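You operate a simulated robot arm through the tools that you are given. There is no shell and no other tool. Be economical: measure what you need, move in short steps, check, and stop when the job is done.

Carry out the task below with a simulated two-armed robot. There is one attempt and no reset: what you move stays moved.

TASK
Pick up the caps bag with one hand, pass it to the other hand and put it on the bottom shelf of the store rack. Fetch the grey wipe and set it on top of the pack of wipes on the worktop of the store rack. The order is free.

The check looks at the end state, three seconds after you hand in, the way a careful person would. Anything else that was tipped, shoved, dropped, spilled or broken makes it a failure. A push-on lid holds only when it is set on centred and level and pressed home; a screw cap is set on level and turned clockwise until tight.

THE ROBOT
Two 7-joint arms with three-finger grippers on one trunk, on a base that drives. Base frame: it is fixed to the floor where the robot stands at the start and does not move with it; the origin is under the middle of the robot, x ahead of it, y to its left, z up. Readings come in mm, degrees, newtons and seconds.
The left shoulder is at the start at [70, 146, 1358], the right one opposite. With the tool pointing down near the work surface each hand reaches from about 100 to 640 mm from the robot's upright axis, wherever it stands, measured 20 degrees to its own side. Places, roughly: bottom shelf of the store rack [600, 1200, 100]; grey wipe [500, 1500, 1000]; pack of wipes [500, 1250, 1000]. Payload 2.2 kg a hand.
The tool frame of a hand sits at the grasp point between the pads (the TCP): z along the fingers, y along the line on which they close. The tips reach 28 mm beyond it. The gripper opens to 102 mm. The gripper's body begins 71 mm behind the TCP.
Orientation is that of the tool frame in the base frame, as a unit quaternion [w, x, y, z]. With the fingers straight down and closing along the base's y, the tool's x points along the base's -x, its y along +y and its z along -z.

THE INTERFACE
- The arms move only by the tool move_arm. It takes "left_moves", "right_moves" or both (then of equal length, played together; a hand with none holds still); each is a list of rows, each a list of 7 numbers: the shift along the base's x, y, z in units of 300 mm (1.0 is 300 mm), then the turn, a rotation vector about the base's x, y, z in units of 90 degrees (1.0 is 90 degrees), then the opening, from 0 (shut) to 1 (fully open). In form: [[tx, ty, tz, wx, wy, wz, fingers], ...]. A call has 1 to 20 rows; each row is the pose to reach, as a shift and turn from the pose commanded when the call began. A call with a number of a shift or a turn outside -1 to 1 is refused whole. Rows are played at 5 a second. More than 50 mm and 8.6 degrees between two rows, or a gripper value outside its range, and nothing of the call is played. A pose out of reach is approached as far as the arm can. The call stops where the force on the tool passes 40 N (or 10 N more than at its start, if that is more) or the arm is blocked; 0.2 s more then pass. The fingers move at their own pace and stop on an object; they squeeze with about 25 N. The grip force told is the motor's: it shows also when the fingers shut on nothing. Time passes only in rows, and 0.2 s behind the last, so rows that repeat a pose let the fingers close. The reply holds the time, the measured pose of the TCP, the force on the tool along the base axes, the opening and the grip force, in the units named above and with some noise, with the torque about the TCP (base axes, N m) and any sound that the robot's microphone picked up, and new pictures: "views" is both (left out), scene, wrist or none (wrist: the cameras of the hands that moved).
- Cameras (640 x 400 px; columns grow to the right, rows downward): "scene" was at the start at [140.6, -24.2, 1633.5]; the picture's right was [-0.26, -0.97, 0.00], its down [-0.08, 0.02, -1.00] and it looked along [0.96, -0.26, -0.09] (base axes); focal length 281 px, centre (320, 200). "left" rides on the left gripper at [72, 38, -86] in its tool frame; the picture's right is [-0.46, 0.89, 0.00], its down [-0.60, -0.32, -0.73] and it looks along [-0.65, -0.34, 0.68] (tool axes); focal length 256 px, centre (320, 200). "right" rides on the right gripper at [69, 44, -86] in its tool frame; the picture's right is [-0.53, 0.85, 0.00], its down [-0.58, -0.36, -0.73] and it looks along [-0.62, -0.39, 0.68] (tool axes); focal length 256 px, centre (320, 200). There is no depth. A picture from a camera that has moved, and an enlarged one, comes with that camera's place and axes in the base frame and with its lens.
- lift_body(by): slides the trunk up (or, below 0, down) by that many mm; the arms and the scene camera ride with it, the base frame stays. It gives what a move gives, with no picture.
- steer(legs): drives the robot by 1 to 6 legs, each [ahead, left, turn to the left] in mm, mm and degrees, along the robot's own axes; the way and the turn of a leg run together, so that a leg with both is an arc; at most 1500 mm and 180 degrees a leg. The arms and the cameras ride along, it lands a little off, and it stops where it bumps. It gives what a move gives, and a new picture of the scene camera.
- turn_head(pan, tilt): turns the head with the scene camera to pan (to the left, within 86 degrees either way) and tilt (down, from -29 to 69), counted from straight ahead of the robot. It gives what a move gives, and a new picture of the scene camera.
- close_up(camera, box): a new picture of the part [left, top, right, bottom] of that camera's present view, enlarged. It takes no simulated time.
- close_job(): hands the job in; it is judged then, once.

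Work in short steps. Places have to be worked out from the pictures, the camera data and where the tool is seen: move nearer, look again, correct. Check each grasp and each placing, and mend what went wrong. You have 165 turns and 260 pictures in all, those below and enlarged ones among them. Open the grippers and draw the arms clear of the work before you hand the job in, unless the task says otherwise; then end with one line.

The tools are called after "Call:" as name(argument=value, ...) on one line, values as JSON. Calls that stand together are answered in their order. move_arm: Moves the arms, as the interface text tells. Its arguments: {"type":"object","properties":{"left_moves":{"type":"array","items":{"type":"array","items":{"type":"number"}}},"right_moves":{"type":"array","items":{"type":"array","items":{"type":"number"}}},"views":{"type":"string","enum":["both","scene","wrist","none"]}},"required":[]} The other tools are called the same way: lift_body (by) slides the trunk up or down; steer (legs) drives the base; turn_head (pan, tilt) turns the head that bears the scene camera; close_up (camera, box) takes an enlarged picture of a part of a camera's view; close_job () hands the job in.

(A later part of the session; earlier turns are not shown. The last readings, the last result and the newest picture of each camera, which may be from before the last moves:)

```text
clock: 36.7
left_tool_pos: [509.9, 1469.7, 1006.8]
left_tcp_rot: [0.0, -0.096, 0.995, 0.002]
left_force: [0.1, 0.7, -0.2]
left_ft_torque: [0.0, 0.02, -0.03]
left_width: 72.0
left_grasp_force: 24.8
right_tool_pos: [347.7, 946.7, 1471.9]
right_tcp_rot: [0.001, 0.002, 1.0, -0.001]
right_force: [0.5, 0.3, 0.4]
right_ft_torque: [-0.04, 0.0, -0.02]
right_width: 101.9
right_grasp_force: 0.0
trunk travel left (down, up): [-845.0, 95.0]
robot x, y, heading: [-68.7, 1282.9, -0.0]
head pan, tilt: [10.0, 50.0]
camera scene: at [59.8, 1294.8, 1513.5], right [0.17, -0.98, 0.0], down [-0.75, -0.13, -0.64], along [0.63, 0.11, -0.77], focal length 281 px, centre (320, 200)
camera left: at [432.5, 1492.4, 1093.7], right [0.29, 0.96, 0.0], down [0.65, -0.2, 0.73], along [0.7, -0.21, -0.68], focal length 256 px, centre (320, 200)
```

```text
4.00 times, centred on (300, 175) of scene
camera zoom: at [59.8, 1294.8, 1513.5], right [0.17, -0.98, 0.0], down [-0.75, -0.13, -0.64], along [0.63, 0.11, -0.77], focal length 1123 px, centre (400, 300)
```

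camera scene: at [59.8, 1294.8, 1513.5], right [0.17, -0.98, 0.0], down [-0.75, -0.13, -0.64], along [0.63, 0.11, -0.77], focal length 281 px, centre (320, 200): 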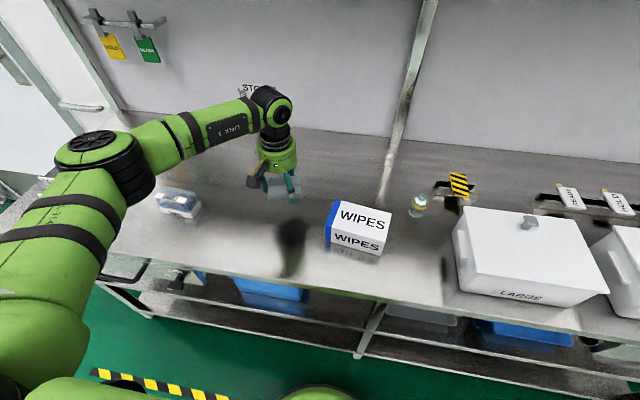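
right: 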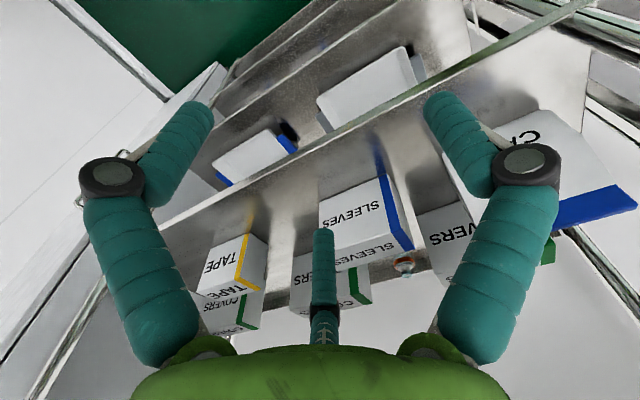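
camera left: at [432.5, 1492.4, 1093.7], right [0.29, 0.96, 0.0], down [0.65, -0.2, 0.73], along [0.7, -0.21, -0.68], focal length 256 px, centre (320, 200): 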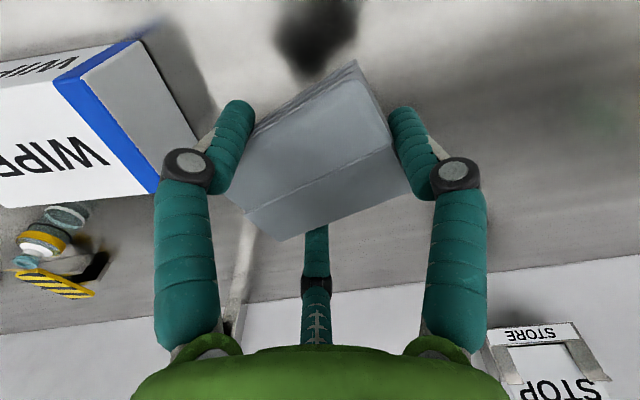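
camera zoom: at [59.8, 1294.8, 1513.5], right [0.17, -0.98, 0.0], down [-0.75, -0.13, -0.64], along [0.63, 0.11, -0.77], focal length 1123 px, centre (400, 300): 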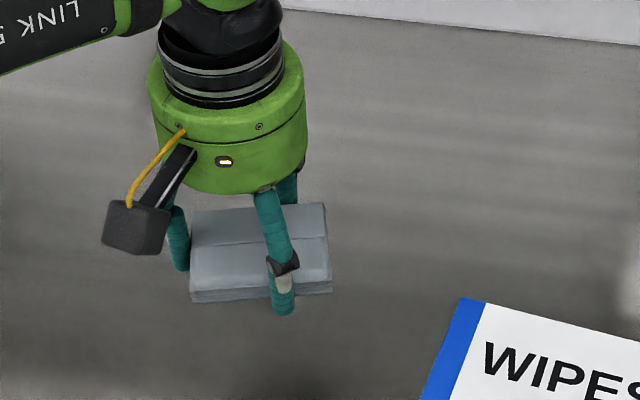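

The wipe is held. Re-triangulating the pack: top z≈948, centre ≈[478,1271], turned −8.5°. I carry the wipe over it at safe height, turning −22°.

Call:
move_arm(left_moves=[[0, 0, 0.1, 0, 0, 0, 0.5], [0, -0.1, 0.13, 0, 0, -0.05, 0.5], [-0.03, -0.22, 0.13, 0, 0, -0.1, 0.5], [-0.05, -0.34, 0.13, 0, 0, -0.15, 0.5], [-0.07, -0.46, 0.13, 0, 0, -0.2, 0.5], [-0.09, -0.58, 0.13, 0, 0, -0.245, 0.5], [-0.09, -0.653, 0.13, 0, 0, -0.245, 0.5]])

Call:
close_up(camera="scene", box=[280, 130, 440, 270])

```text
clock: 38.3
left_tool_pos: [482.3, 1272.6, 1045.4]
left_tcp_rot: [0.0, 0.096, 0.995, 0.001]
left_force: [-0.3, -0.5, -0.3]
left_ft_torque: [-0.01, -0.01, -0.03]
left_width: 71.8
left_grasp_force: 24.6
right_tool_pos: [349.0, 945.6, 1472.5]
right_tcp_rot: [0.001, 0.001, 1.0, 0.002]
right_force: [-0.3, 0.2, -0.3]
right_ft_torque: [-0.01, 0.0, 0.0]
right_width: 102.0
right_grasp_force: 0.1
trunk travel left (down, up): [-845.0, 95.0]
robot x, y, heading: [-67.2, 1280.0, -0.2]
head pan, tilt: [10.0, 50.0]
camera scene: at [59.7, 1293.7, 1513.5], right [0.17, -0.98, 0.0], down [-0.75, -0.13, -0.64], along [0.63, 0.11, -0.77], focal length 281 px, centre (320, 200)
camera left: at [419.6, 1323.0, 1131.9], right [0.63, 0.78, 0.0], down [0.53, -0.43, 0.73], along [0.57, -0.46, -0.68], focal length 256 px, centre (320, 200)
```

scene: 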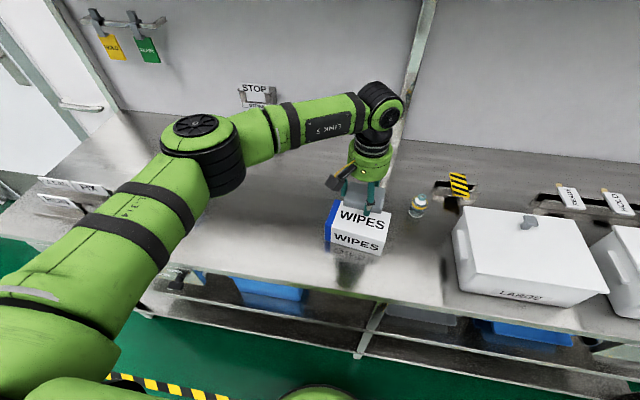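
left: 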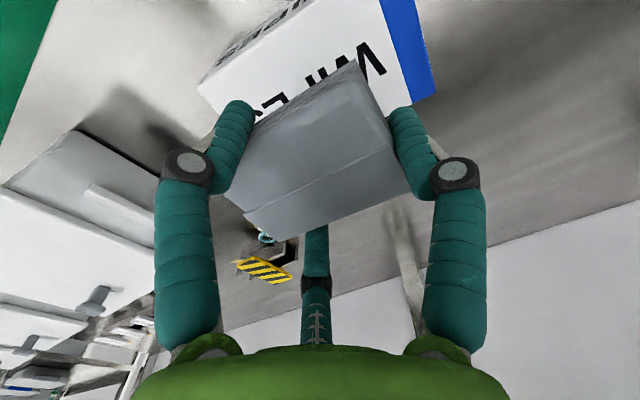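

```text
2.86 times, centred on (360, 200) of scene
camera zoom: at [59.7, 1293.7, 1513.5], right [0.17, -0.98, 0.0], down [-0.75, -0.13, -0.64], along [0.63, 0.11, -0.77], focal length 802 px, centre (206, 200)
```

zoom: 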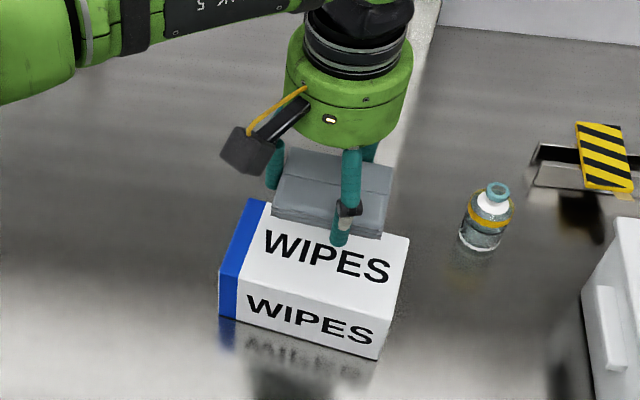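

The wipe is aligned over the pack (within ~6 mm). I correct slightly and lower toward contact.

Call:
move_arm(left_moves=[[0.017, 0.013, -0.05, 0, 0, 0, 0.5], [0.017, 0.013, -0.1, 0, 0, 0, 0.5], [0.017, 0.013, -0.15, 0, 0, 0, 0.5], [0.017, 0.013, -0.19, 0, 0, 0, 0.5], [0.017, 0.013, -0.205, 0, 0, 0, 0.5]])

Call:
close_up(camera="scene", box=[290, 160, 418, 270])

```text
clock: 39.5
left_tool_pos: [487.9, 1278.2, 982.5]
left_tcp_rot: [0.0, 0.097, 0.995, 0.002]
left_force: [-0.4, -0.1, -0.4]
left_ft_torque: [0.02, 0.01, 0.02]
left_width: 71.2
left_grasp_force: 25.0
right_tool_pos: [349.7, 946.7, 1472.9]
right_tcp_rot: [-0.001, 0.002, 1.0, 0.001]
right_force: [0.2, 0.4, 0.1]
right_ft_torque: [-0.02, 0.0, -0.01]
right_width: 101.7
right_grasp_force: 0.0
trunk travel left (down, up): [-845.0, 95.0]
robot x, y, heading: [-70.1, 1279.9, -0.2]
head pan, tilt: [10.0, 50.0]
camera scene: at [60.0, 1294.6, 1513.5], right [0.17, -0.98, 0.0], down [-0.75, -0.13, -0.64], along [0.63, 0.11, -0.77], focal length 281 px, centre (320, 200)
camera left: at [425.2, 1328.6, 1070.3], right [0.63, 0.78, 0.0], down [0.53, -0.43, 0.73], along [0.57, -0.46, -0.68], focal length 256 px, centre (320, 200)
```

scene: 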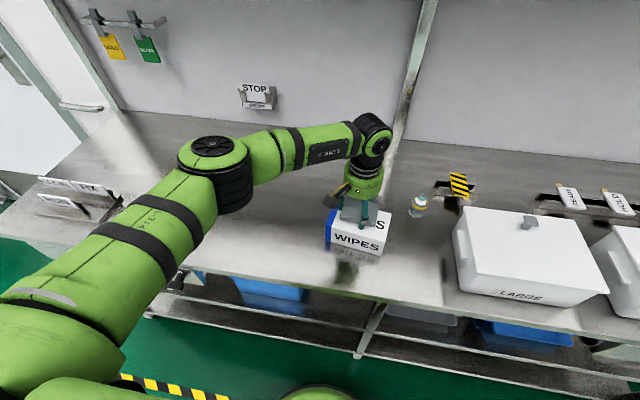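
left: 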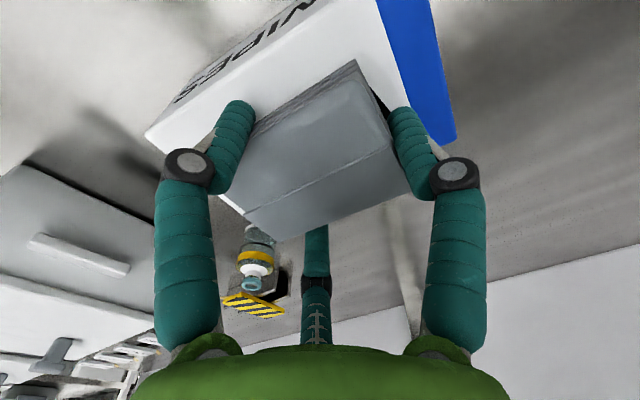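

```text
3.64 times, centred on (354, 215) of scene
camera zoom: at [60.0, 1294.6, 1513.5], right [0.17, -0.98, 0.0], down [-0.75, -0.13, -0.64], along [0.63, 0.11, -0.77], focal length 1021 px, centre (196, 146)
```

zoom: 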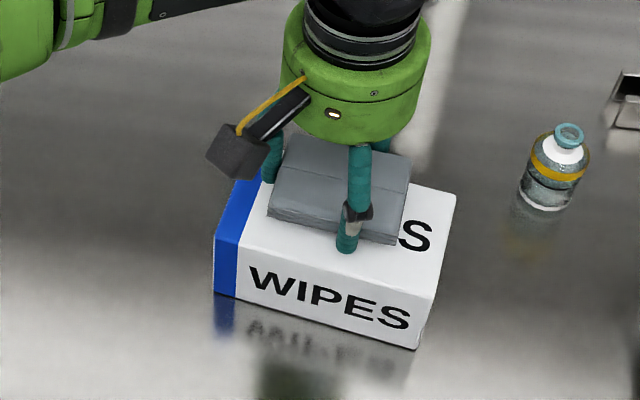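

Nearly above the pack; I shift 6 mm toward me and lower until light contact.

Call:
move_arm(left_moves=[[-0.02, 0, 0, 0, 0, 0, 0.5], [-0.02, 0, -0.015, 0, 0, 0, 0.5], [-0.02, 0, -0.025, 0, 0, 0, 0.5], [-0.02, 0, -0.025, 0, 0, 0, 0.5]])

Call:
close_up(camera="scene", box=[290, 160, 418, 270])

```text
clock: 40.5
left_tool_pos: [482.3, 1278.4, 977.3]
left_tcp_rot: [0.001, 0.097, 0.995, 0.002]
left_force: [-0.8, -0.2, 0.0]
left_ft_torque: [0.0, -0.01, 0.0]
left_width: 71.4
left_grasp_force: 24.7
right_tool_pos: [348.2, 947.2, 1472.7]
right_tcp_rot: [0.0, 0.002, 1.0, -0.001]
right_force: [-1.1, 0.2, 0.3]
right_ft_torque: [0.04, 0.02, 0.01]
right_width: 101.9
right_grasp_force: 0.1
trunk travel left (down, up): [-845.0, 95.0]
robot x, y, heading: [-68.1, 1279.5, 0.1]
head pan, tilt: [10.0, 50.0]
camera scene: at [59.8, 1294.9, 1513.5], right [0.17, -0.98, 0.0], down [-0.75, -0.13, -0.64], along [0.63, 0.11, -0.77], focal length 281 px, centre (320, 200)
camera left: at [419.0, 1328.5, 1062.9], right [0.63, 0.78, 0.0], down [0.53, -0.43, 0.73], along [0.57, -0.46, -0.68], focal length 256 px, centre (320, 200)
```

scene: 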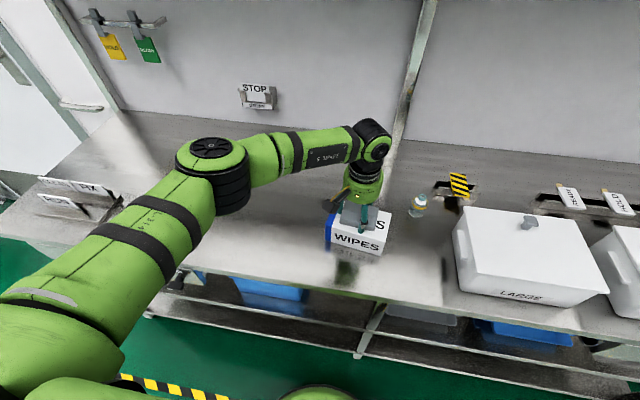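
left: 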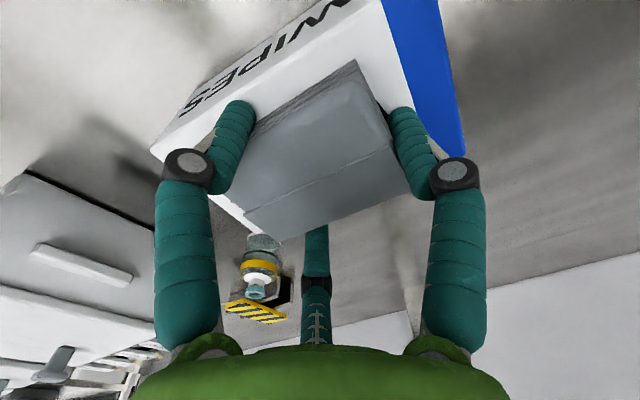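

```text
3.64 times, centred on (354, 215) of scene
camera zoom: at [59.8, 1294.9, 1513.5], right [0.17, -0.98, 0.0], down [-0.75, -0.13, -0.64], along [0.63, 0.11, -0.77], focal length 1021 px, centre (196, 146)
```

zoom: 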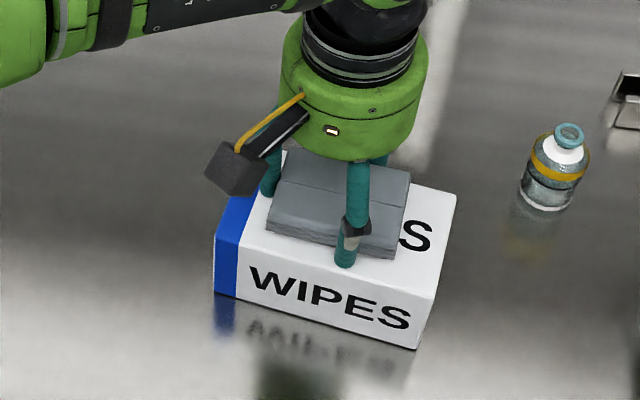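

Still no contact force; continue lowering in small steps.

Call:
move_arm(left_moves=[[0, 0, -0.01, 0, 0, 0, 0.5], [0, 0, -0.02, 0, 0, 0, 0.5], [0, 0, -0.03, 0, 0, 0, 0.5], [0, 0, -0.03, 0, 0, 0, 0.5]])

Call:
close_up(camera="scene", box=[290, 160, 418, 270])

```text
clock: 41.5
left_tool_pos: [482.4, 1276.4, 972.8]
left_tcp_rot: [0.005, 0.096, 0.995, 0.0]
left_force: [5.7, 3.0, 37.1]
left_ft_torque: [-0.26, 1.43, -0.15]
left_width: 72.0
left_grasp_force: 24.7
right_tool_pos: [342.7, 948.0, 1474.3]
right_tcp_rot: [0.003, 0.001, 1.0, -0.001]
right_force: [-0.2, 0.0, 0.0]
right_ft_torque: [0.01, 0.01, 0.01]
right_width: 102.0
right_grasp_force: 0.0
trunk travel left (down, up): [-845.0, 95.0]
robot x, y, heading: [-71.7, 1283.7, -0.1]
head pan, tilt: [10.0, 50.0]
camera scene: at [55.1, 1295.7, 1514.3], right [0.17, -0.98, 0.0], down [-0.75, -0.13, -0.65], along [0.64, 0.11, -0.76], focal length 281 px, centre (320, 200)
camera left: at [417.7, 1328.5, 1059.4], right [0.63, 0.78, 0.01], down [0.52, -0.43, 0.74], along [0.58, -0.46, -0.68], focal length 256 px, centre (320, 200)
```

scene: 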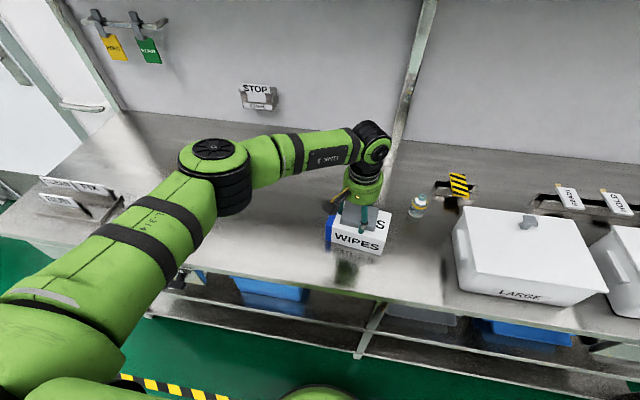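
left: 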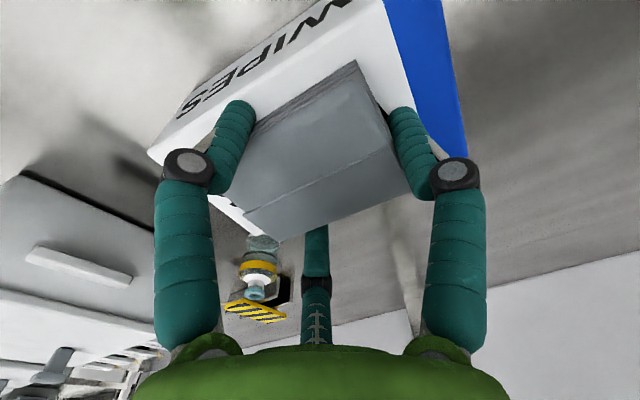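

```text
3.64 times, centred on (354, 215) of scene
camera zoom: at [55.1, 1295.7, 1514.3], right [0.17, -0.98, 0.0], down [-0.75, -0.13, -0.65], along [0.64, 0.11, -0.76], focal length 1021 px, centre (196, 146)
```

zoom: 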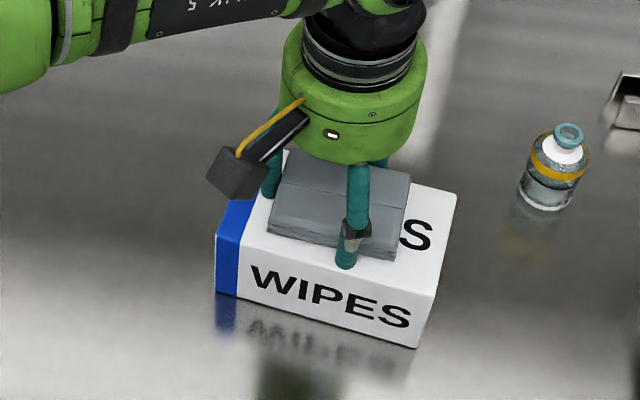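

Contact confirmed (37 N). I ease up 4 mm, open the fingers and withdraw upward.

Call:
move_arm(left_moves=[[0, 0, 0.018, 0, 0, 0, 0.5], [0, 0, 0.018, 0, 0, 0, 0.75], [0, 0, 0.018, 0, 0, 0, 1], [0, 0, 0.018, 0, 0, 0, 1], [0, 0, 0.1, 0, 0, 0, 1], [0, 0, 0.25, 0, 0, 0, 1], [0, 0, 0.4, 0, 0, 0, 1]])

Call:
close_up(camera="scene", box=[290, 160, 418, 270])

```text
clock: 43.1
left_tool_pos: [481.2, 1277.7, 1088.9]
left_tcp_rot: [0.0, 0.097, 0.995, 0.002]
left_force: [-0.6, -0.1, -0.5]
left_ft_torque: [0.03, 0.02, -0.02]
left_width: 102.2
left_grasp_force: 0.1
right_tool_pos: [346.9, 946.5, 1472.7]
right_tcp_rot: [0.0, 0.002, 1.0, 0.001]
right_force: [-0.4, -0.2, 0.2]
right_ft_torque: [-0.03, -0.02, -0.02]
right_width: 102.3
right_grasp_force: 0.0
trunk travel left (down, up): [-845.0, 95.0]
robot x, y, heading: [-68.3, 1281.7, -0.2]
head pan, tilt: [10.0, 50.0]
camera scene: at [58.9, 1294.5, 1513.5], right [0.17, -0.98, 0.0], down [-0.75, -0.13, -0.64], along [0.63, 0.11, -0.77], focal length 281 px, centre (320, 200)
camera left: at [418.2, 1328.2, 1175.2], right [0.63, 0.78, 0.0], down [0.53, -0.43, 0.73], along [0.57, -0.46, -0.68], focal length 256 px, centre (320, 200)
```

scene: 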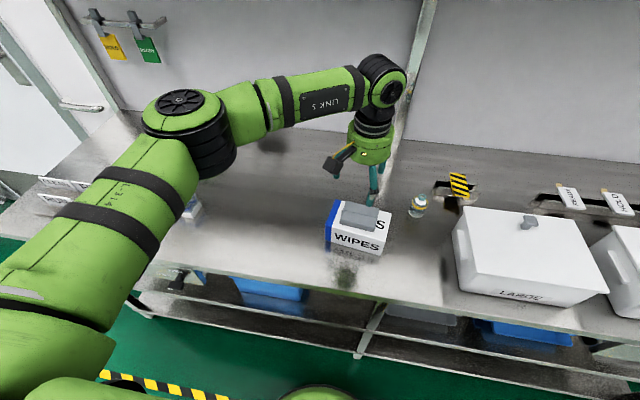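
left: 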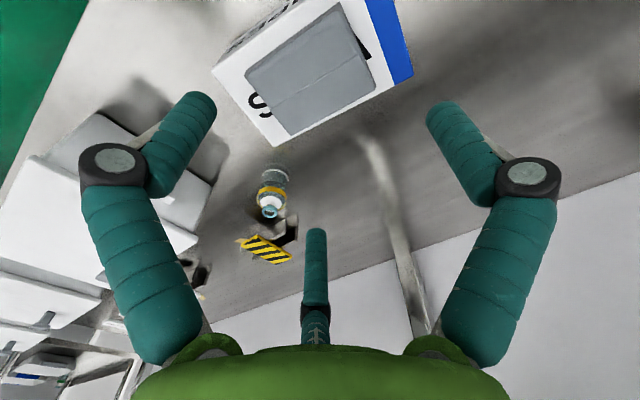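

```text
3.64 times, centred on (354, 215) of scene
camera zoom: at [58.9, 1294.5, 1513.5], right [0.17, -0.98, 0.0], down [-0.75, -0.13, -0.64], along [0.63, 0.11, -0.77], focal length 1021 px, centre (196, 146)
```

zoom: 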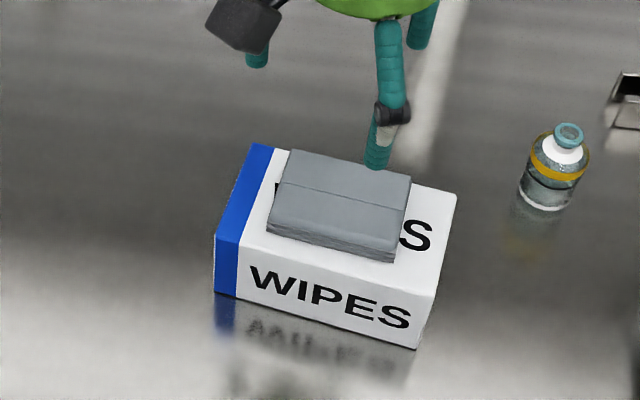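

Wipe sits well on the pack. I draw the left arm back and up, then back the base off and lower the trunk to inspect the bottom shelf.

Call:
move_arm(left_moves=[[-0.05, 0, 0.1, 0, 0, 0.02, 1], [-0.18, 0, 0.18, 0, 0, 0.04, 1], [-0.3, 0.02, 0.26, 0, 0, 0.06, 1], [-0.42, 0.03, 0.34, 0, 0, 0.08, 1], [-0.54, 0.04, 0.42, 0, 0, 0.1, 1], [-0.66, 0.05, 0.52, 0, 0, 0.12, 1], [-0.76, 0.06, 0.64, 0, 0, 0.12, 1], [-0.84, 0.07, 0.78, 0, 0, 0.12, 1], [-0.86, 0.07, 0.92, 0, 0, 0.12, 1]], views="none")

Call:
steer(legs=[[-500, 0, 0]])

Call:
lift_body(by=-800)

Call:
turn_head(pan=0, tilt=28)

```text
clock: 45.1
left_tool_pos: [223.5, 1298.5, 1363.1]
left_tcp_rot: [0.0, 0.003, 1.0, 0.002]
left_force: [1.1, 0.3, 1.0]
left_ft_torque: [0.02, -0.01, 0.05]
left_width: 101.9
left_grasp_force: 0.1
right_tool_pos: [348.0, 947.2, 1472.5]
right_tcp_rot: [0.001, 0.003, 1.0, 0.001]
right_force: [0.0, 0.6, -0.4]
right_ft_torque: [0.01, -0.03, -0.01]
right_width: 101.6
right_grasp_force: 0.1
trunk travel left (down, up): [-845.0, 95.0]
robot x, y, heading: [-65.3, 1280.2, 0.1]
head pan, tilt: [10.0, 50.0]
```

```text
clock: 48.0
left_tool_pos: [-269.8, 1299.7, 1362.3]
left_tcp_rot: [-0.001, 0.002, 1.0, 0.001]
left_force: [0.7, 0.7, 1.2]
left_ft_torque: [0.0, 0.04, 0.03]
left_width: 101.8
left_grasp_force: 0.0
right_tool_pos: [-145.7, 947.5, 1471.4]
right_tcp_rot: [-0.001, 0.001, 1.0, 0.001]
right_force: [-0.1, 0.0, 0.0]
right_ft_torque: [-0.01, 0.03, 0.01]
right_width: 102.1
right_grasp_force: 0.0
trunk travel left (down, up): [-845.0, 95.0]
robot x, y, heading: [-565.4, 1282.4, -0.0]
head pan, tilt: [10.0, 50.0]
camera scene: at [-435.0, 1295.3, 1513.2], right [0.17, -0.98, 0.0], down [-0.76, -0.13, -0.64], along [0.63, 0.11, -0.77], focal length 281 px, centre (320, 200)
```

scene: 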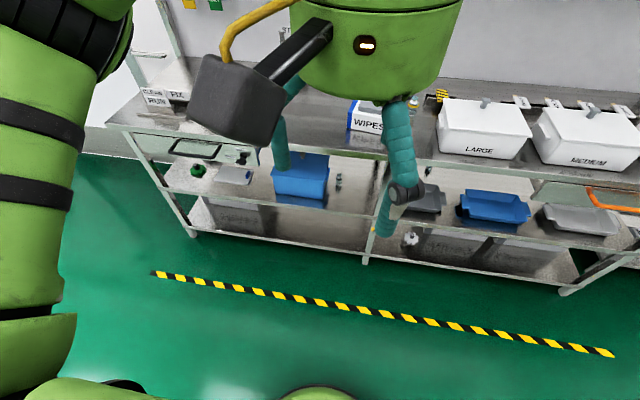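

```text
refused: -800 is not a number from -400 to 400
```

```text
clock: 48.9
left_tool_pos: [-272.5, 1298.6, 1363.7]
left_tcp_rot: [0.0, 0.003, 1.0, 0.002]
left_force: [-0.7, 0.1, 0.4]
left_ft_torque: [0.03, 0.03, -0.04]
left_width: 102.1
left_grasp_force: 0.1
right_tool_pos: [-148.8, 947.3, 1472.5]
right_tcp_rot: [0.001, 0.001, 1.0, 0.001]
right_force: [0.3, -1.0, 0.6]
right_ft_torque: [0.04, -0.01, 0.01]
right_width: 101.8
right_grasp_force: 0.0
trunk travel left (down, up): [-845.0, 95.0]
robot x, y, heading: [-565.0, 1283.7, 0.0]
head pan, tilt: [0.0, 28.0]
camera scene: at [-423.1, 1282.0, 1546.2], right [0.0, -1.0, 0.0], down [-0.47, 0.0, -0.88], along [0.88, 0.0, -0.47], focal length 281 px, centre (320, 200)
```

scene: 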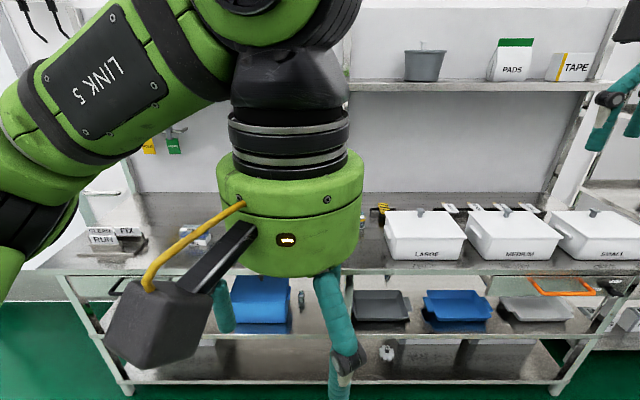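

There is a middle shelf with bins and a bottom shelf beneath. Lower the trunk for a view of it.

Call:
lift_body(by=-400)

Call:
lift_body(by=-300)

Call:
turn_head(pan=-12, tilt=25)

Call:
turn_head(pan=30, tilt=25)

```text
clock: 52.7
left_tool_pos: [-271.9, 1300.0, 964.5]
left_tcp_rot: [0.0, 0.002, 1.0, 0.001]
left_force: [-0.2, 0.1, -0.4]
left_ft_torque: [0.02, 0.0, -0.03]
left_width: 102.0
left_grasp_force: 0.1
right_tool_pos: [-148.8, 947.1, 1072.5]
right_tcp_rot: [0.0, 0.001, 1.0, 0.001]
right_force: [0.0, 0.6, 0.0]
right_ft_torque: [-0.05, 0.0, -0.05]
right_width: 102.0
right_grasp_force: 0.1
trunk travel left (down, up): [-445.0, 495.0]
robot x, y, heading: [-565.7, 1280.3, 0.1]
head pan, tilt: [0.0, 28.0]
```

```text
clock: 55.7
left_tool_pos: [-272.5, 1299.4, 663.7]
left_tcp_rot: [0.0, 0.003, 1.0, 0.002]
left_force: [0.5, 0.0, -0.1]
left_ft_torque: [0.0, 0.05, 0.0]
left_width: 101.9
left_grasp_force: 0.0
right_tool_pos: [-149.0, 947.5, 772.9]
right_tcp_rot: [-0.001, 0.001, 1.0, -0.001]
right_force: [0.0, 0.2, -0.5]
right_ft_torque: [0.0, -0.03, 0.03]
right_width: 102.1
right_grasp_force: 0.2
trunk travel left (down, up): [-145.0, 795.0]
robot x, y, heading: [-566.4, 1282.1, -0.0]
head pan, tilt: [0.0, 28.0]
```

```text
clock: 56.4
left_tool_pos: [-271.9, 1300.5, 664.0]
left_tcp_rot: [0.0, 0.003, 1.0, 0.002]
left_force: [-0.6, -1.2, 0.4]
left_ft_torque: [0.02, -0.02, -0.03]
left_width: 102.1
left_grasp_force: 0.0
right_tool_pos: [-148.0, 948.3, 772.4]
right_tcp_rot: [0.0, 0.0, 1.0, 0.001]
right_force: [-0.2, 0.6, 0.5]
right_ft_torque: [0.02, 0.0, 0.0]
right_width: 102.1
right_grasp_force: 0.0
trunk travel left (down, up): [-145.0, 795.0]
robot x, y, heading: [-569.2, 1283.8, -0.1]
head pan, tilt: [-12.0, 25.0]
camera scene: at [-423.3, 1262.9, 851.0], right [-0.21, -0.98, 0.0], down [-0.41, 0.09, -0.91], along [0.89, -0.19, -0.42], focal length 281 px, centre (320, 200)
```

scene: 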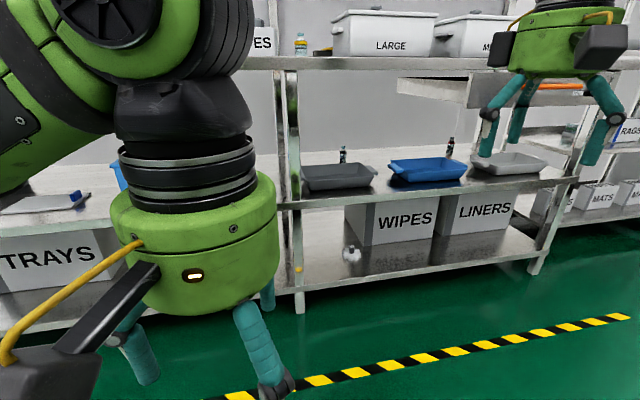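

```text
clock: 57.5
left_tool_pos: [-271.6, 1300.1, 662.9]
left_tcp_rot: [0.0, 0.002, 1.0, 0.001]
left_force: [-0.6, -0.2, 0.0]
left_ft_torque: [0.01, 0.02, -0.02]
left_width: 101.9
left_grasp_force: 0.0
right_tool_pos: [-149.0, 947.9, 772.8]
right_tcp_rot: [0.001, 0.0, 1.0, -0.001]
right_force: [0.5, 0.4, 0.1]
right_ft_torque: [-0.03, 0.01, -0.01]
right_width: 101.9
right_grasp_force: 0.1
trunk travel left (down, up): [-145.0, 795.0]
robot x, y, heading: [-564.2, 1281.4, -0.0]
head pan, tilt: [30.0, 25.0]
camera scene: at [-433.6, 1328.0, 851.0], right [0.5, -0.87, 0.0], down [-0.37, -0.21, -0.91], along [0.79, 0.45, -0.42], focal length 281 px, centre (320, 200)
```

scene: 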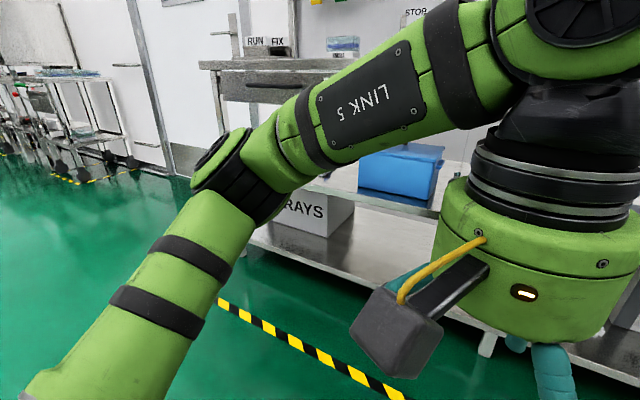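

Bottom shelf: top ≈ z 120, front edge x≈370, middle shelf ≈ z 455, clear floor for y≈1230–1700 (TRAYS box farther left, post at y≈1185). Now I raise the trunk and drive to the rack with the caps bag.

Call:
lift_body(by=400)

Call:
lift_body(by=360)

Call:
turn_head(pan=10, tilt=5)

Call:
steer(legs=[[0, -800, 0], [0, -780, 0], [420, 0, 0]])

```text
clock: 61.3
left_tool_pos: [-273.4, 1298.8, 1064.1]
left_tcp_rot: [0.0, 0.001, 1.0, 0.001]
left_force: [-0.9, -0.2, -1.0]
left_ft_torque: [0.02, -0.03, -0.02]
left_width: 102.1
left_grasp_force: 0.3
right_tool_pos: [-147.6, 947.3, 1171.7]
right_tcp_rot: [0.0, 0.0, 1.0, 0.0]
right_force: [0.5, -0.4, 0.2]
right_ft_torque: [-0.01, -0.01, -0.01]
right_width: 101.9
right_grasp_force: 0.1
trunk travel left (down, up): [-545.0, 395.0]
robot x, y, heading: [-563.5, 1283.1, 0.0]
head pan, tilt: [30.0, 25.0]
```

```text
clock: 64.8
left_tool_pos: [-271.8, 1299.4, 1422.9]
left_tcp_rot: [0.0, 0.001, 1.0, 0.001]
left_force: [-0.3, -0.3, 0.4]
left_ft_torque: [0.0, 0.01, 0.02]
left_width: 102.0
left_grasp_force: 0.0
right_tool_pos: [-148.0, 947.2, 1532.2]
right_tcp_rot: [0.0, 0.001, 1.0, 0.0]
right_force: [0.1, -0.1, -0.6]
right_ft_torque: [-0.02, 0.04, 0.02]
right_width: 102.1
right_grasp_force: 0.0
trunk travel left (down, up): [-905.0, 35.0]
robot x, y, heading: [-565.8, 1282.1, -0.0]
head pan, tilt: [30.0, 25.0]
```

```text
clock: 65.7
left_tool_pos: [-272.9, 1299.4, 1422.4]
left_tcp_rot: [0.0, 0.003, 1.0, 0.001]
left_force: [1.2, -0.1, -0.4]
left_ft_torque: [0.03, -0.03, 0.02]
left_width: 101.9
left_grasp_force: 0.1
right_tool_pos: [-149.3, 947.8, 1533.4]
right_tcp_rot: [0.0, 0.0, 1.0, 0.001]
right_force: [-0.9, 0.6, -0.1]
right_ft_torque: [0.0, -0.01, 0.05]
right_width: 101.9
right_grasp_force: 0.0
trunk travel left (down, up): [-905.0, 35.0]
robot x, y, heading: [-566.5, 1282.8, -0.1]
head pan, tilt: [10.0, 5.0]
camera scene: at [-423.0, 1297.9, 1643.3], right [0.17, -0.98, 0.0], down [-0.09, -0.02, -1.0], along [0.98, 0.17, -0.09], focal length 281 px, centre (320, 200)
```

scene: 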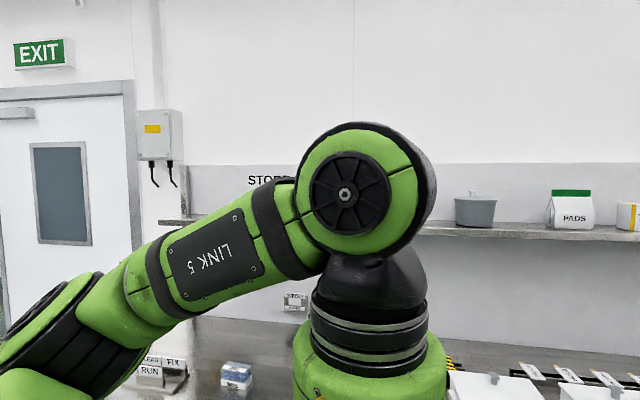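

```text
clock: 75.9
left_tool_pos: [138.2, -286.1, 1424.0]
left_tcp_rot: [0.001, 0.006, 1.0, 0.002]
left_force: [0.4, 0.0, 0.0]
left_ft_torque: [-0.03, -0.01, 0.01]
left_width: 102.0
left_grasp_force: 0.0
right_tool_pos: [259.3, -638.0, 1533.3]
right_tcp_rot: [0.001, 0.004, 1.0, 0.001]
right_force: [-0.6, -0.1, 0.6]
right_ft_torque: [0.02, 0.0, -0.02]
right_width: 102.1
right_grasp_force: 0.2
trunk travel left (down, up): [-905.0, 35.0]
robot x, y, heading: [-151.0, -301.5, -0.5]
head pan, tilt: [10.0, 5.0]
camera scene: at [-13.1, -285.9, 1643.8], right [0.17, -0.99, 0.0], down [-0.08, -0.01, -1.0], along [0.98, 0.17, -0.08], focal length 281 px, centre (320, 200)
```

scene: 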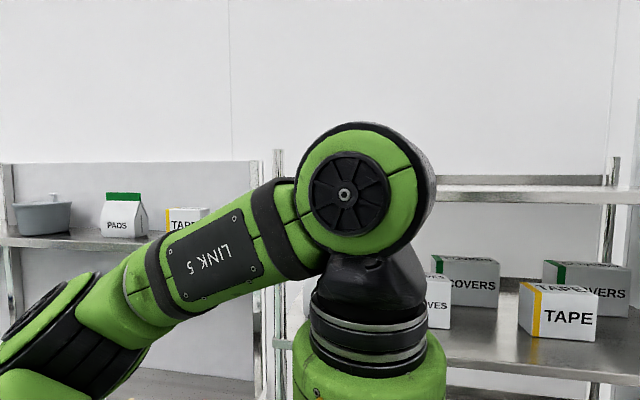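

The left arm blocks the view; I move it left and down while turning the right hand so its fingers point to +y (closing along x, camera up).

Call:
move_arm(left_moves=[[0, 0.05, -0.06, 0, 0, 0, 1], [0, 0.1, -0.12, 0, 0, 0, 1], [0, 0.15, -0.18, 0, 0, 0, 1], [0, 0.2, -0.24, 0, 0, 0, 1], [0, 0.25, -0.3, 0, 0, 0, 1], [0, 0.3, -0.36, 0, 0, 0, 1], [0, 0.35, -0.42, 0, 0, 0, 1], [0, 0.4, -0.48, 0, 0, 0, 1], [0, 0.45, -0.54, 0, 0, 0, 1], [0, 0.5, -0.6, 0, 0, 0, 1], [0, 0.55, -0.66, 0, 0, 0, 1], [0, 0.6, -0.72, 0, 0, 0, 1], [0, 0.65, -0.78, 0, 0, 0, 1], [0, 0.7, -0.84, 0, 0, 0, 1], [0, 0.7, -0.9, 0, 0, 0, 1]], right_moves=[[0, 0.055, -0.02, 0.0513, 0.0513, -0.0513, 1], [0, 0.11, -0.04, 0.1027, 0.1027, -0.1027, 1], [0, 0.165, -0.06, 0.154, 0.154, -0.154, 1], [0, 0.22, -0.08, 0.2053, 0.2053, -0.2053, 1], [0, 0.275, -0.1, 0.2567, 0.2567, -0.2567, 1], [0, 0.33, -0.12, 0.308, 0.308, -0.308, 1], [0, 0.385, -0.14, 0.3593, 0.3593, -0.3593, 1], [0, 0.44, -0.16, 0.4107, 0.4107, -0.4107, 1], [0, 0.495, -0.18, 0.462, 0.462, -0.462, 1], [0, 0.55, -0.2, 0.5133, 0.5133, -0.5133, 1], [0, 0.605, -0.22, 0.5647, 0.5647, -0.5647, 1], [0, 0.66, -0.24, 0.616, 0.616, -0.616, 1], [0, 0.715, -0.24, 0.6673, 0.6673, -0.6673, 1], [0, 0.77, -0.24, 0.7187, 0.7187, -0.7187, 1], [0, 0.83, -0.24, 0.77, 0.77, -0.77, 1]])

```text
clock: 79.1
left_tool_pos: [154.2, -73.1, 1152.2]
left_tcp_rot: [-0.001, 0.006, 1.0, 0.0]
left_force: [-0.5, 0.3, -0.3]
left_ft_torque: [-0.01, -0.01, -0.02]
left_width: 101.9
left_grasp_force: 0.1
left hand out of reach, approached as far as the arm can: row 12, 13, 14, 15
right_tool_pos: [219.4, -345.5, 1515.5]
right_tcp_rot: [-0.464, 0.54, 0.498, 0.495]
right_force: [0.5, -0.3, 0.1]
right_ft_torque: [-0.02, 0.03, -0.04]
right_width: 102.2
right_grasp_force: 0.1
right hand out of reach, approached as far as the arm can: row 1, 2, 3, 4, 5, 11, 12, 13, 14, 15
trunk travel left (down, up): [-905.0, 35.0]
robot x, y, heading: [-153.6, -299.9, -0.5]
head pan, tilt: [10.0, 5.0]
camera scene: at [-10.8, -284.8, 1643.6], right [0.17, -0.99, 0.0], down [-0.09, -0.02, -1.0], along [0.98, 0.17, -0.09], focal length 281 px, centre (320, 200)
camera right: at [257.7, -429.0, 1589.9], right [0.84, -0.1, -0.54], down [-0.42, -0.75, -0.51], along [-0.35, 0.66, -0.67], focal length 256 px, centre (320, 200)
camera left: at [82.3, -36.0, 1239.4], right [0.48, 0.88, 0.0], down [0.6, -0.33, 0.73], along [0.64, -0.35, -0.68], focal length 256 px, centre (320, 200)
```

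scene: 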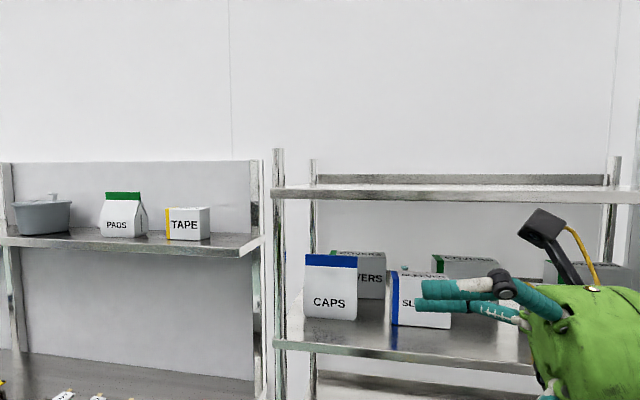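
right: 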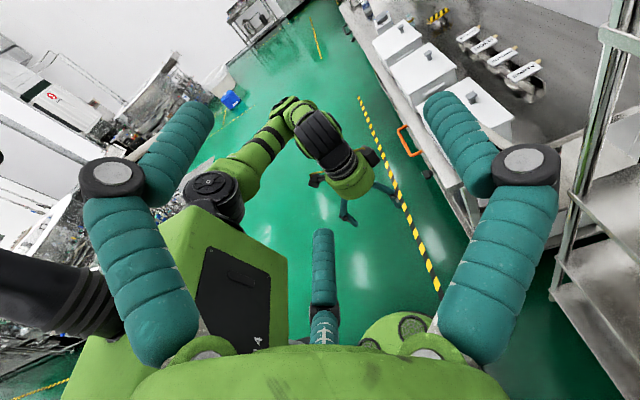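
left: 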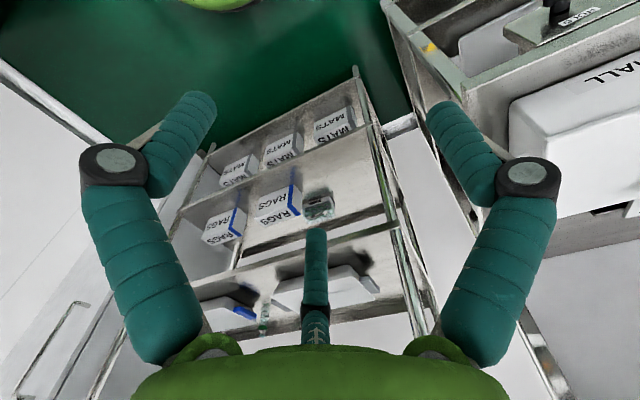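

Excellent view: bag top centre ≈[675,-195,1444], top-shelf underside ≈1583. I advance the right hand to a staging spot in front of the gap right of the bag, pitching the fingers 15° down.

Call:
move_arm(right_moves=[[0.13, 0.01, -0.02, -0.02, 0, 0.01, 1], [0.26, 0.02, -0.04, -0.04, 0, 0.02, 1], [0.39, 0.03, -0.06, -0.06, 0, 0.03, 1], [0.52, 0.04, -0.09, -0.08, 0, 0.04, 1], [0.65, 0.05, -0.12, -0.1, 0, 0.047, 1], [0.78, 0.05, -0.15, -0.117, 0, 0.047, 1]])

```text
clock: 80.5
left_tool_pos: [153.8, -75.8, 1153.5]
left_tcp_rot: [-0.001, 0.006, 1.0, 0.001]
left_force: [0.7, 0.5, -0.2]
left_ft_torque: [0.02, -0.01, -0.02]
left_width: 102.0
left_grasp_force: 0.1
right_tool_pos: [397.1, -333.7, 1514.2]
right_tcp_rot: [-0.421, 0.568, 0.563, 0.428]
right_force: [0.9, -0.1, 0.6]
right_ft_torque: [0.01, 0.0, -0.01]
right_width: 101.9
right_grasp_force: 0.0
right hand out of reach, approached as far as the arm can: row 1, 2, 3, 4, 5, 6
trunk travel left (down, up): [-905.0, 35.0]
robot x, y, heading: [-150.8, -297.6, -0.4]
head pan, tilt: [10.0, 5.0]
camera scene: at [-9.5, -286.3, 1643.4], right [0.17, -0.99, 0.0], down [-0.09, -0.01, -1.0], along [0.98, 0.17, -0.09], focal length 281 px, centre (320, 200)
camera right: at [439.3, -398.1, 1604.6], right [0.85, -0.16, -0.51], down [-0.37, -0.86, -0.35], along [-0.38, 0.49, -0.79], focal length 256 px, centre (320, 200)
```

scene: 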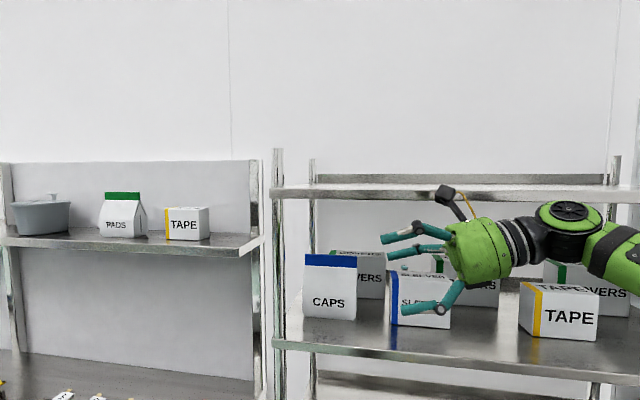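
right: 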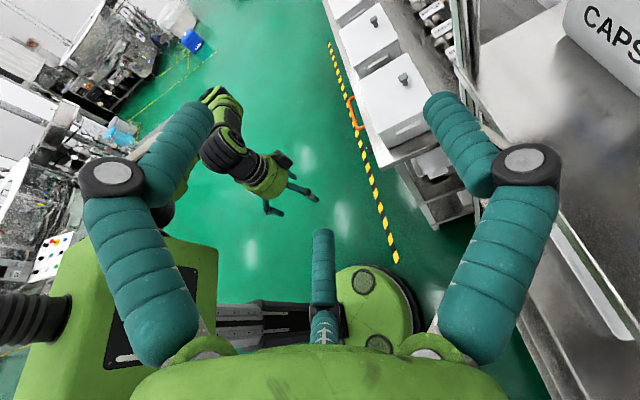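

Orientation is right; z is ~45 mm too high, so I'll use the trunk for height. Then I test reaching farther forward (still right of the bag) while pulling the left hand back.

Call:
lift_body(by=-50)

Call:
move_arm(right_moves=[[0.12, 0, 0, 0, 0, 0, 1], [0.24, 0, 0, 0, 0, 0, 1], [0.36, 0, 0, 0, 0, 0, 1]], left_moves=[[-0.1, 0, 0, 0, 0, 0, 1], [-0.2, 0, 0, 0, 0, 0, 1], [-0.3, 0, 0, 0, 0, 0, 1]])

```text
clock: 81.5
left_tool_pos: [153.7, -75.7, 1103.0]
left_tcp_rot: [-0.001, 0.005, 1.0, 0.002]
left_force: [-0.1, 0.8, 0.0]
left_ft_torque: [-0.02, -0.01, -0.03]
left_width: 102.2
left_grasp_force: 0.1
right_tool_pos: [397.7, -333.9, 1465.1]
right_tcp_rot: [-0.42, 0.569, 0.563, 0.428]
right_force: [0.8, 0.7, -0.7]
right_ft_torque: [-0.02, 0.0, 0.0]
right_width: 102.0
right_grasp_force: 0.1
trunk travel left (down, up): [-855.0, 85.0]
robot x, y, heading: [-151.8, -302.7, -0.4]
head pan, tilt: [10.0, 5.0]
```

```text
clock: 82.3
left_tool_pos: [154.9, -76.2, 1103.3]
left_tcp_rot: [-0.001, 0.006, 1.0, 0.002]
left_force: [-0.5, -0.3, -0.5]
left_ft_torque: [-0.03, -0.01, 0.0]
left_width: 102.0
left_grasp_force: 0.2
left hand out of reach, approached as far as the arm can: row 1, 2, 3
right_tool_pos: [397.0, -332.0, 1462.6]
right_tcp_rot: [-0.421, 0.568, 0.563, 0.428]
right_force: [-0.2, -0.1, -0.1]
right_ft_torque: [0.03, 0.01, 0.02]
right_width: 102.0
right_grasp_force: 0.0
right hand out of reach, approached as far as the arm can: row 1, 2, 3
trunk travel left (down, up): [-855.0, 85.0]
robot x, y, heading: [-149.1, -301.9, -0.6]
head pan, tilt: [10.0, 5.0]
camera scene: at [-9.6, -285.8, 1593.4], right [0.17, -0.99, 0.0], down [-0.09, -0.01, -1.0], along [0.98, 0.17, -0.09], focal length 281 px, centre (320, 200)
camera right: at [439.0, -397.8, 1554.7], right [0.85, -0.16, -0.51], down [-0.37, -0.86, -0.35], along [-0.38, 0.49, -0.79], focal length 256 px, centre (320, 200)
camera left: at [83.1, -37.0, 1189.5], right [0.47, 0.88, 0.0], down [0.6, -0.33, 0.73], along [0.64, -0.35, -0.68], focal length 256 px, centre (320, 200)
```

scene: 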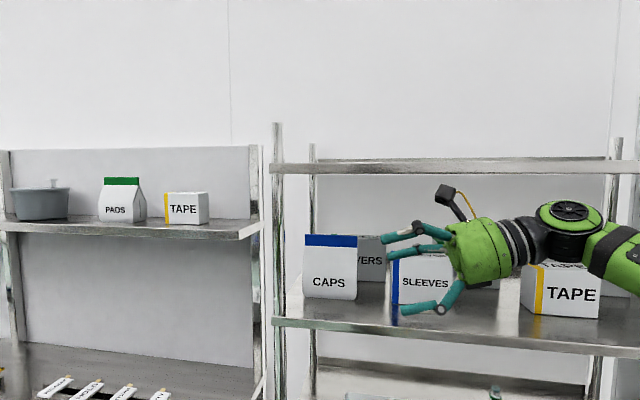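
right: 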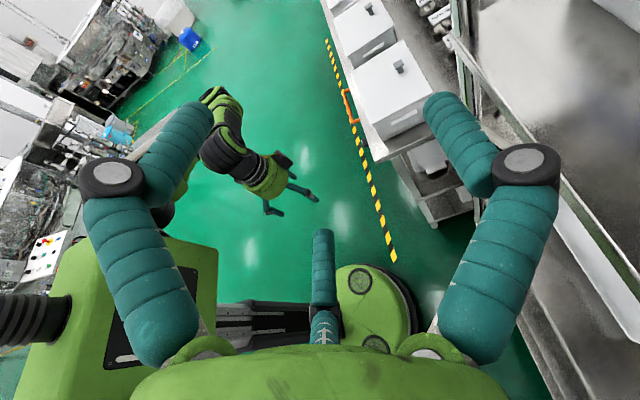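
left: 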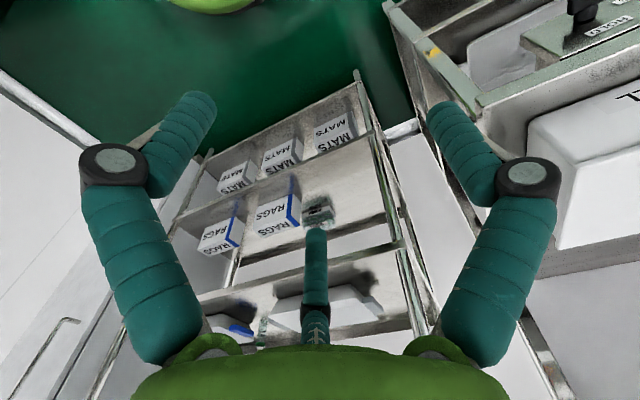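

The arm can't extend further in this posture, so the base will do the forward travel. I lower 12 mm, lift the left hand a little, and drive ahead 150 mm first.

Call:
lift_body(by=-12)

Call:
move_arm(left_moves=[[0, 0, 0.1, 0, 0, 0, 1], [0, 0, 0.2, 0, 0, 0, 1], [0, 0, 0.3, 0, 0, 0, 1]], views="none")

Call:
steer(legs=[[150, 0, 0.5]])

```text
clock: 82.9
left_tool_pos: [154.1, -76.1, 1091.0]
left_tcp_rot: [-0.002, 0.006, 1.0, 0.002]
left_force: [-0.5, -0.1, 0.4]
left_ft_torque: [0.03, 0.02, 0.02]
left_width: 102.0
left_grasp_force: 0.0
right_tool_pos: [396.9, -333.6, 1451.4]
right_tcp_rot: [-0.421, 0.568, 0.562, 0.429]
right_force: [0.5, 0.4, -0.5]
right_ft_torque: [0.0, -0.03, 0.0]
right_width: 101.9
right_grasp_force: 0.1
trunk travel left (down, up): [-843.0, 97.0]
robot x, y, heading: [-147.7, -300.2, -0.4]
head pan, tilt: [10.0, 5.0]
```

```text
clock: 83.7
left_tool_pos: [154.7, -75.8, 1181.1]
left_tcp_rot: [-0.001, 0.006, 1.0, 0.002]
left_force: [-0.2, 0.2, -0.5]
left_ft_torque: [-0.02, -0.02, 0.0]
left_width: 101.9
left_grasp_force: 0.1
right_tool_pos: [396.5, -333.5, 1451.8]
right_tcp_rot: [-0.421, 0.568, 0.562, 0.429]
right_force: [0.4, -0.9, -0.7]
right_ft_torque: [-0.04, -0.01, -0.02]
right_width: 102.0
right_grasp_force: 0.0
trunk travel left (down, up): [-843.0, 97.0]
robot x, y, heading: [-154.5, -300.9, -0.4]
head pan, tilt: [10.0, 5.0]
```

```text
clock: 85.0
left_tool_pos: [298.5, -73.5, 1182.5]
left_tcp_rot: [0.0, 0.002, 1.0, 0.001]
left_force: [-0.5, 0.3, 0.5]
left_ft_torque: [-0.01, -0.05, -0.03]
left_width: 101.8
left_grasp_force: 0.1
right_tool_pos: [540.1, -328.3, 1453.1]
right_tcp_rot: [-0.422, 0.565, 0.566, 0.427]
right_force: [0.2, 0.0, -0.2]
right_ft_torque: [-0.02, -0.03, -0.03]
right_width: 102.0
right_grasp_force: 0.1
trunk travel left (down, up): [-843.0, 97.0]
robot x, y, heading: [-5.3, -301.2, -0.1]
head pan, tilt: [10.0, 5.0]
camera scene: at [134.1, -285.1, 1581.9], right [0.18, -0.98, 0.0], down [-0.08, -0.02, -1.0], along [0.98, 0.17, -0.08], focal length 281 px, centre (320, 200)
```

scene: 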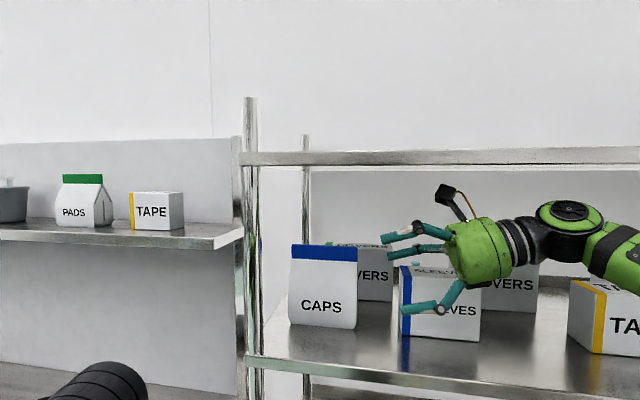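

Bag bottom front edge runs (640,-268)–(634,-141), top ≈1446. Path is clear; drive ahead another 110 mm and look with the wrist camera.

Call:
steer(legs=[[110, 0, 0]])

Call:
close_up(camera="right", box=[0, 0, 640, 400])

```text
clock: 86.2
left_tool_pos: [407.9, -73.6, 1182.4]
left_tcp_rot: [0.002, 0.002, 1.0, 0.001]
left_force: [-0.7, 0.5, 0.1]
left_ft_torque: [0.02, -0.04, -0.02]
left_width: 101.7
left_grasp_force: 0.0
right_tool_pos: [648.9, -328.2, 1454.8]
right_tcp_rot: [-0.421, 0.565, 0.566, 0.429]
right_force: [-0.3, -0.3, 0.6]
right_ft_torque: [-0.03, -0.04, -0.03]
right_width: 102.1
right_grasp_force: 0.0
trunk travel left (down, up): [-843.0, 97.0]
robot x, y, heading: [105.7, -301.3, 0.1]
head pan, tilt: [10.0, 5.0]
camera scene: at [243.4, -284.9, 1581.9], right [0.18, -0.98, 0.0], down [-0.08, -0.02, -1.0], along [0.98, 0.17, -0.08], focal length 281 px, centre (320, 200)
```

scene: 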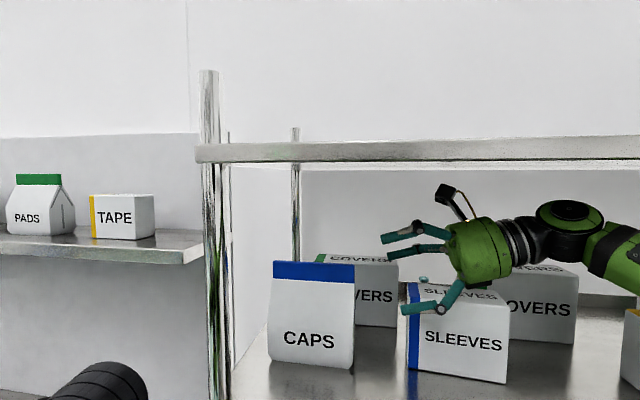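

```text
1.00 times, centred on (320, 200) of right (not enlarged: the box is as wide or as high as the picture)
camera zoom: at [692.6, -392.8, 1545.5], right [0.85, -0.15, -0.51], down [-0.36, -0.86, -0.35], along [-0.38, 0.48, -0.79], focal length 256 px, centre (320, 200)
```

zoom: 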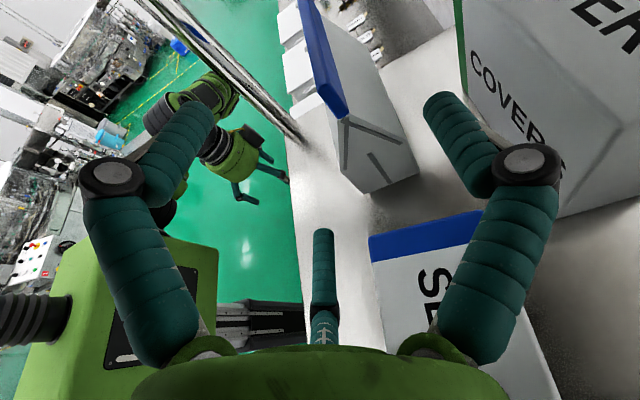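

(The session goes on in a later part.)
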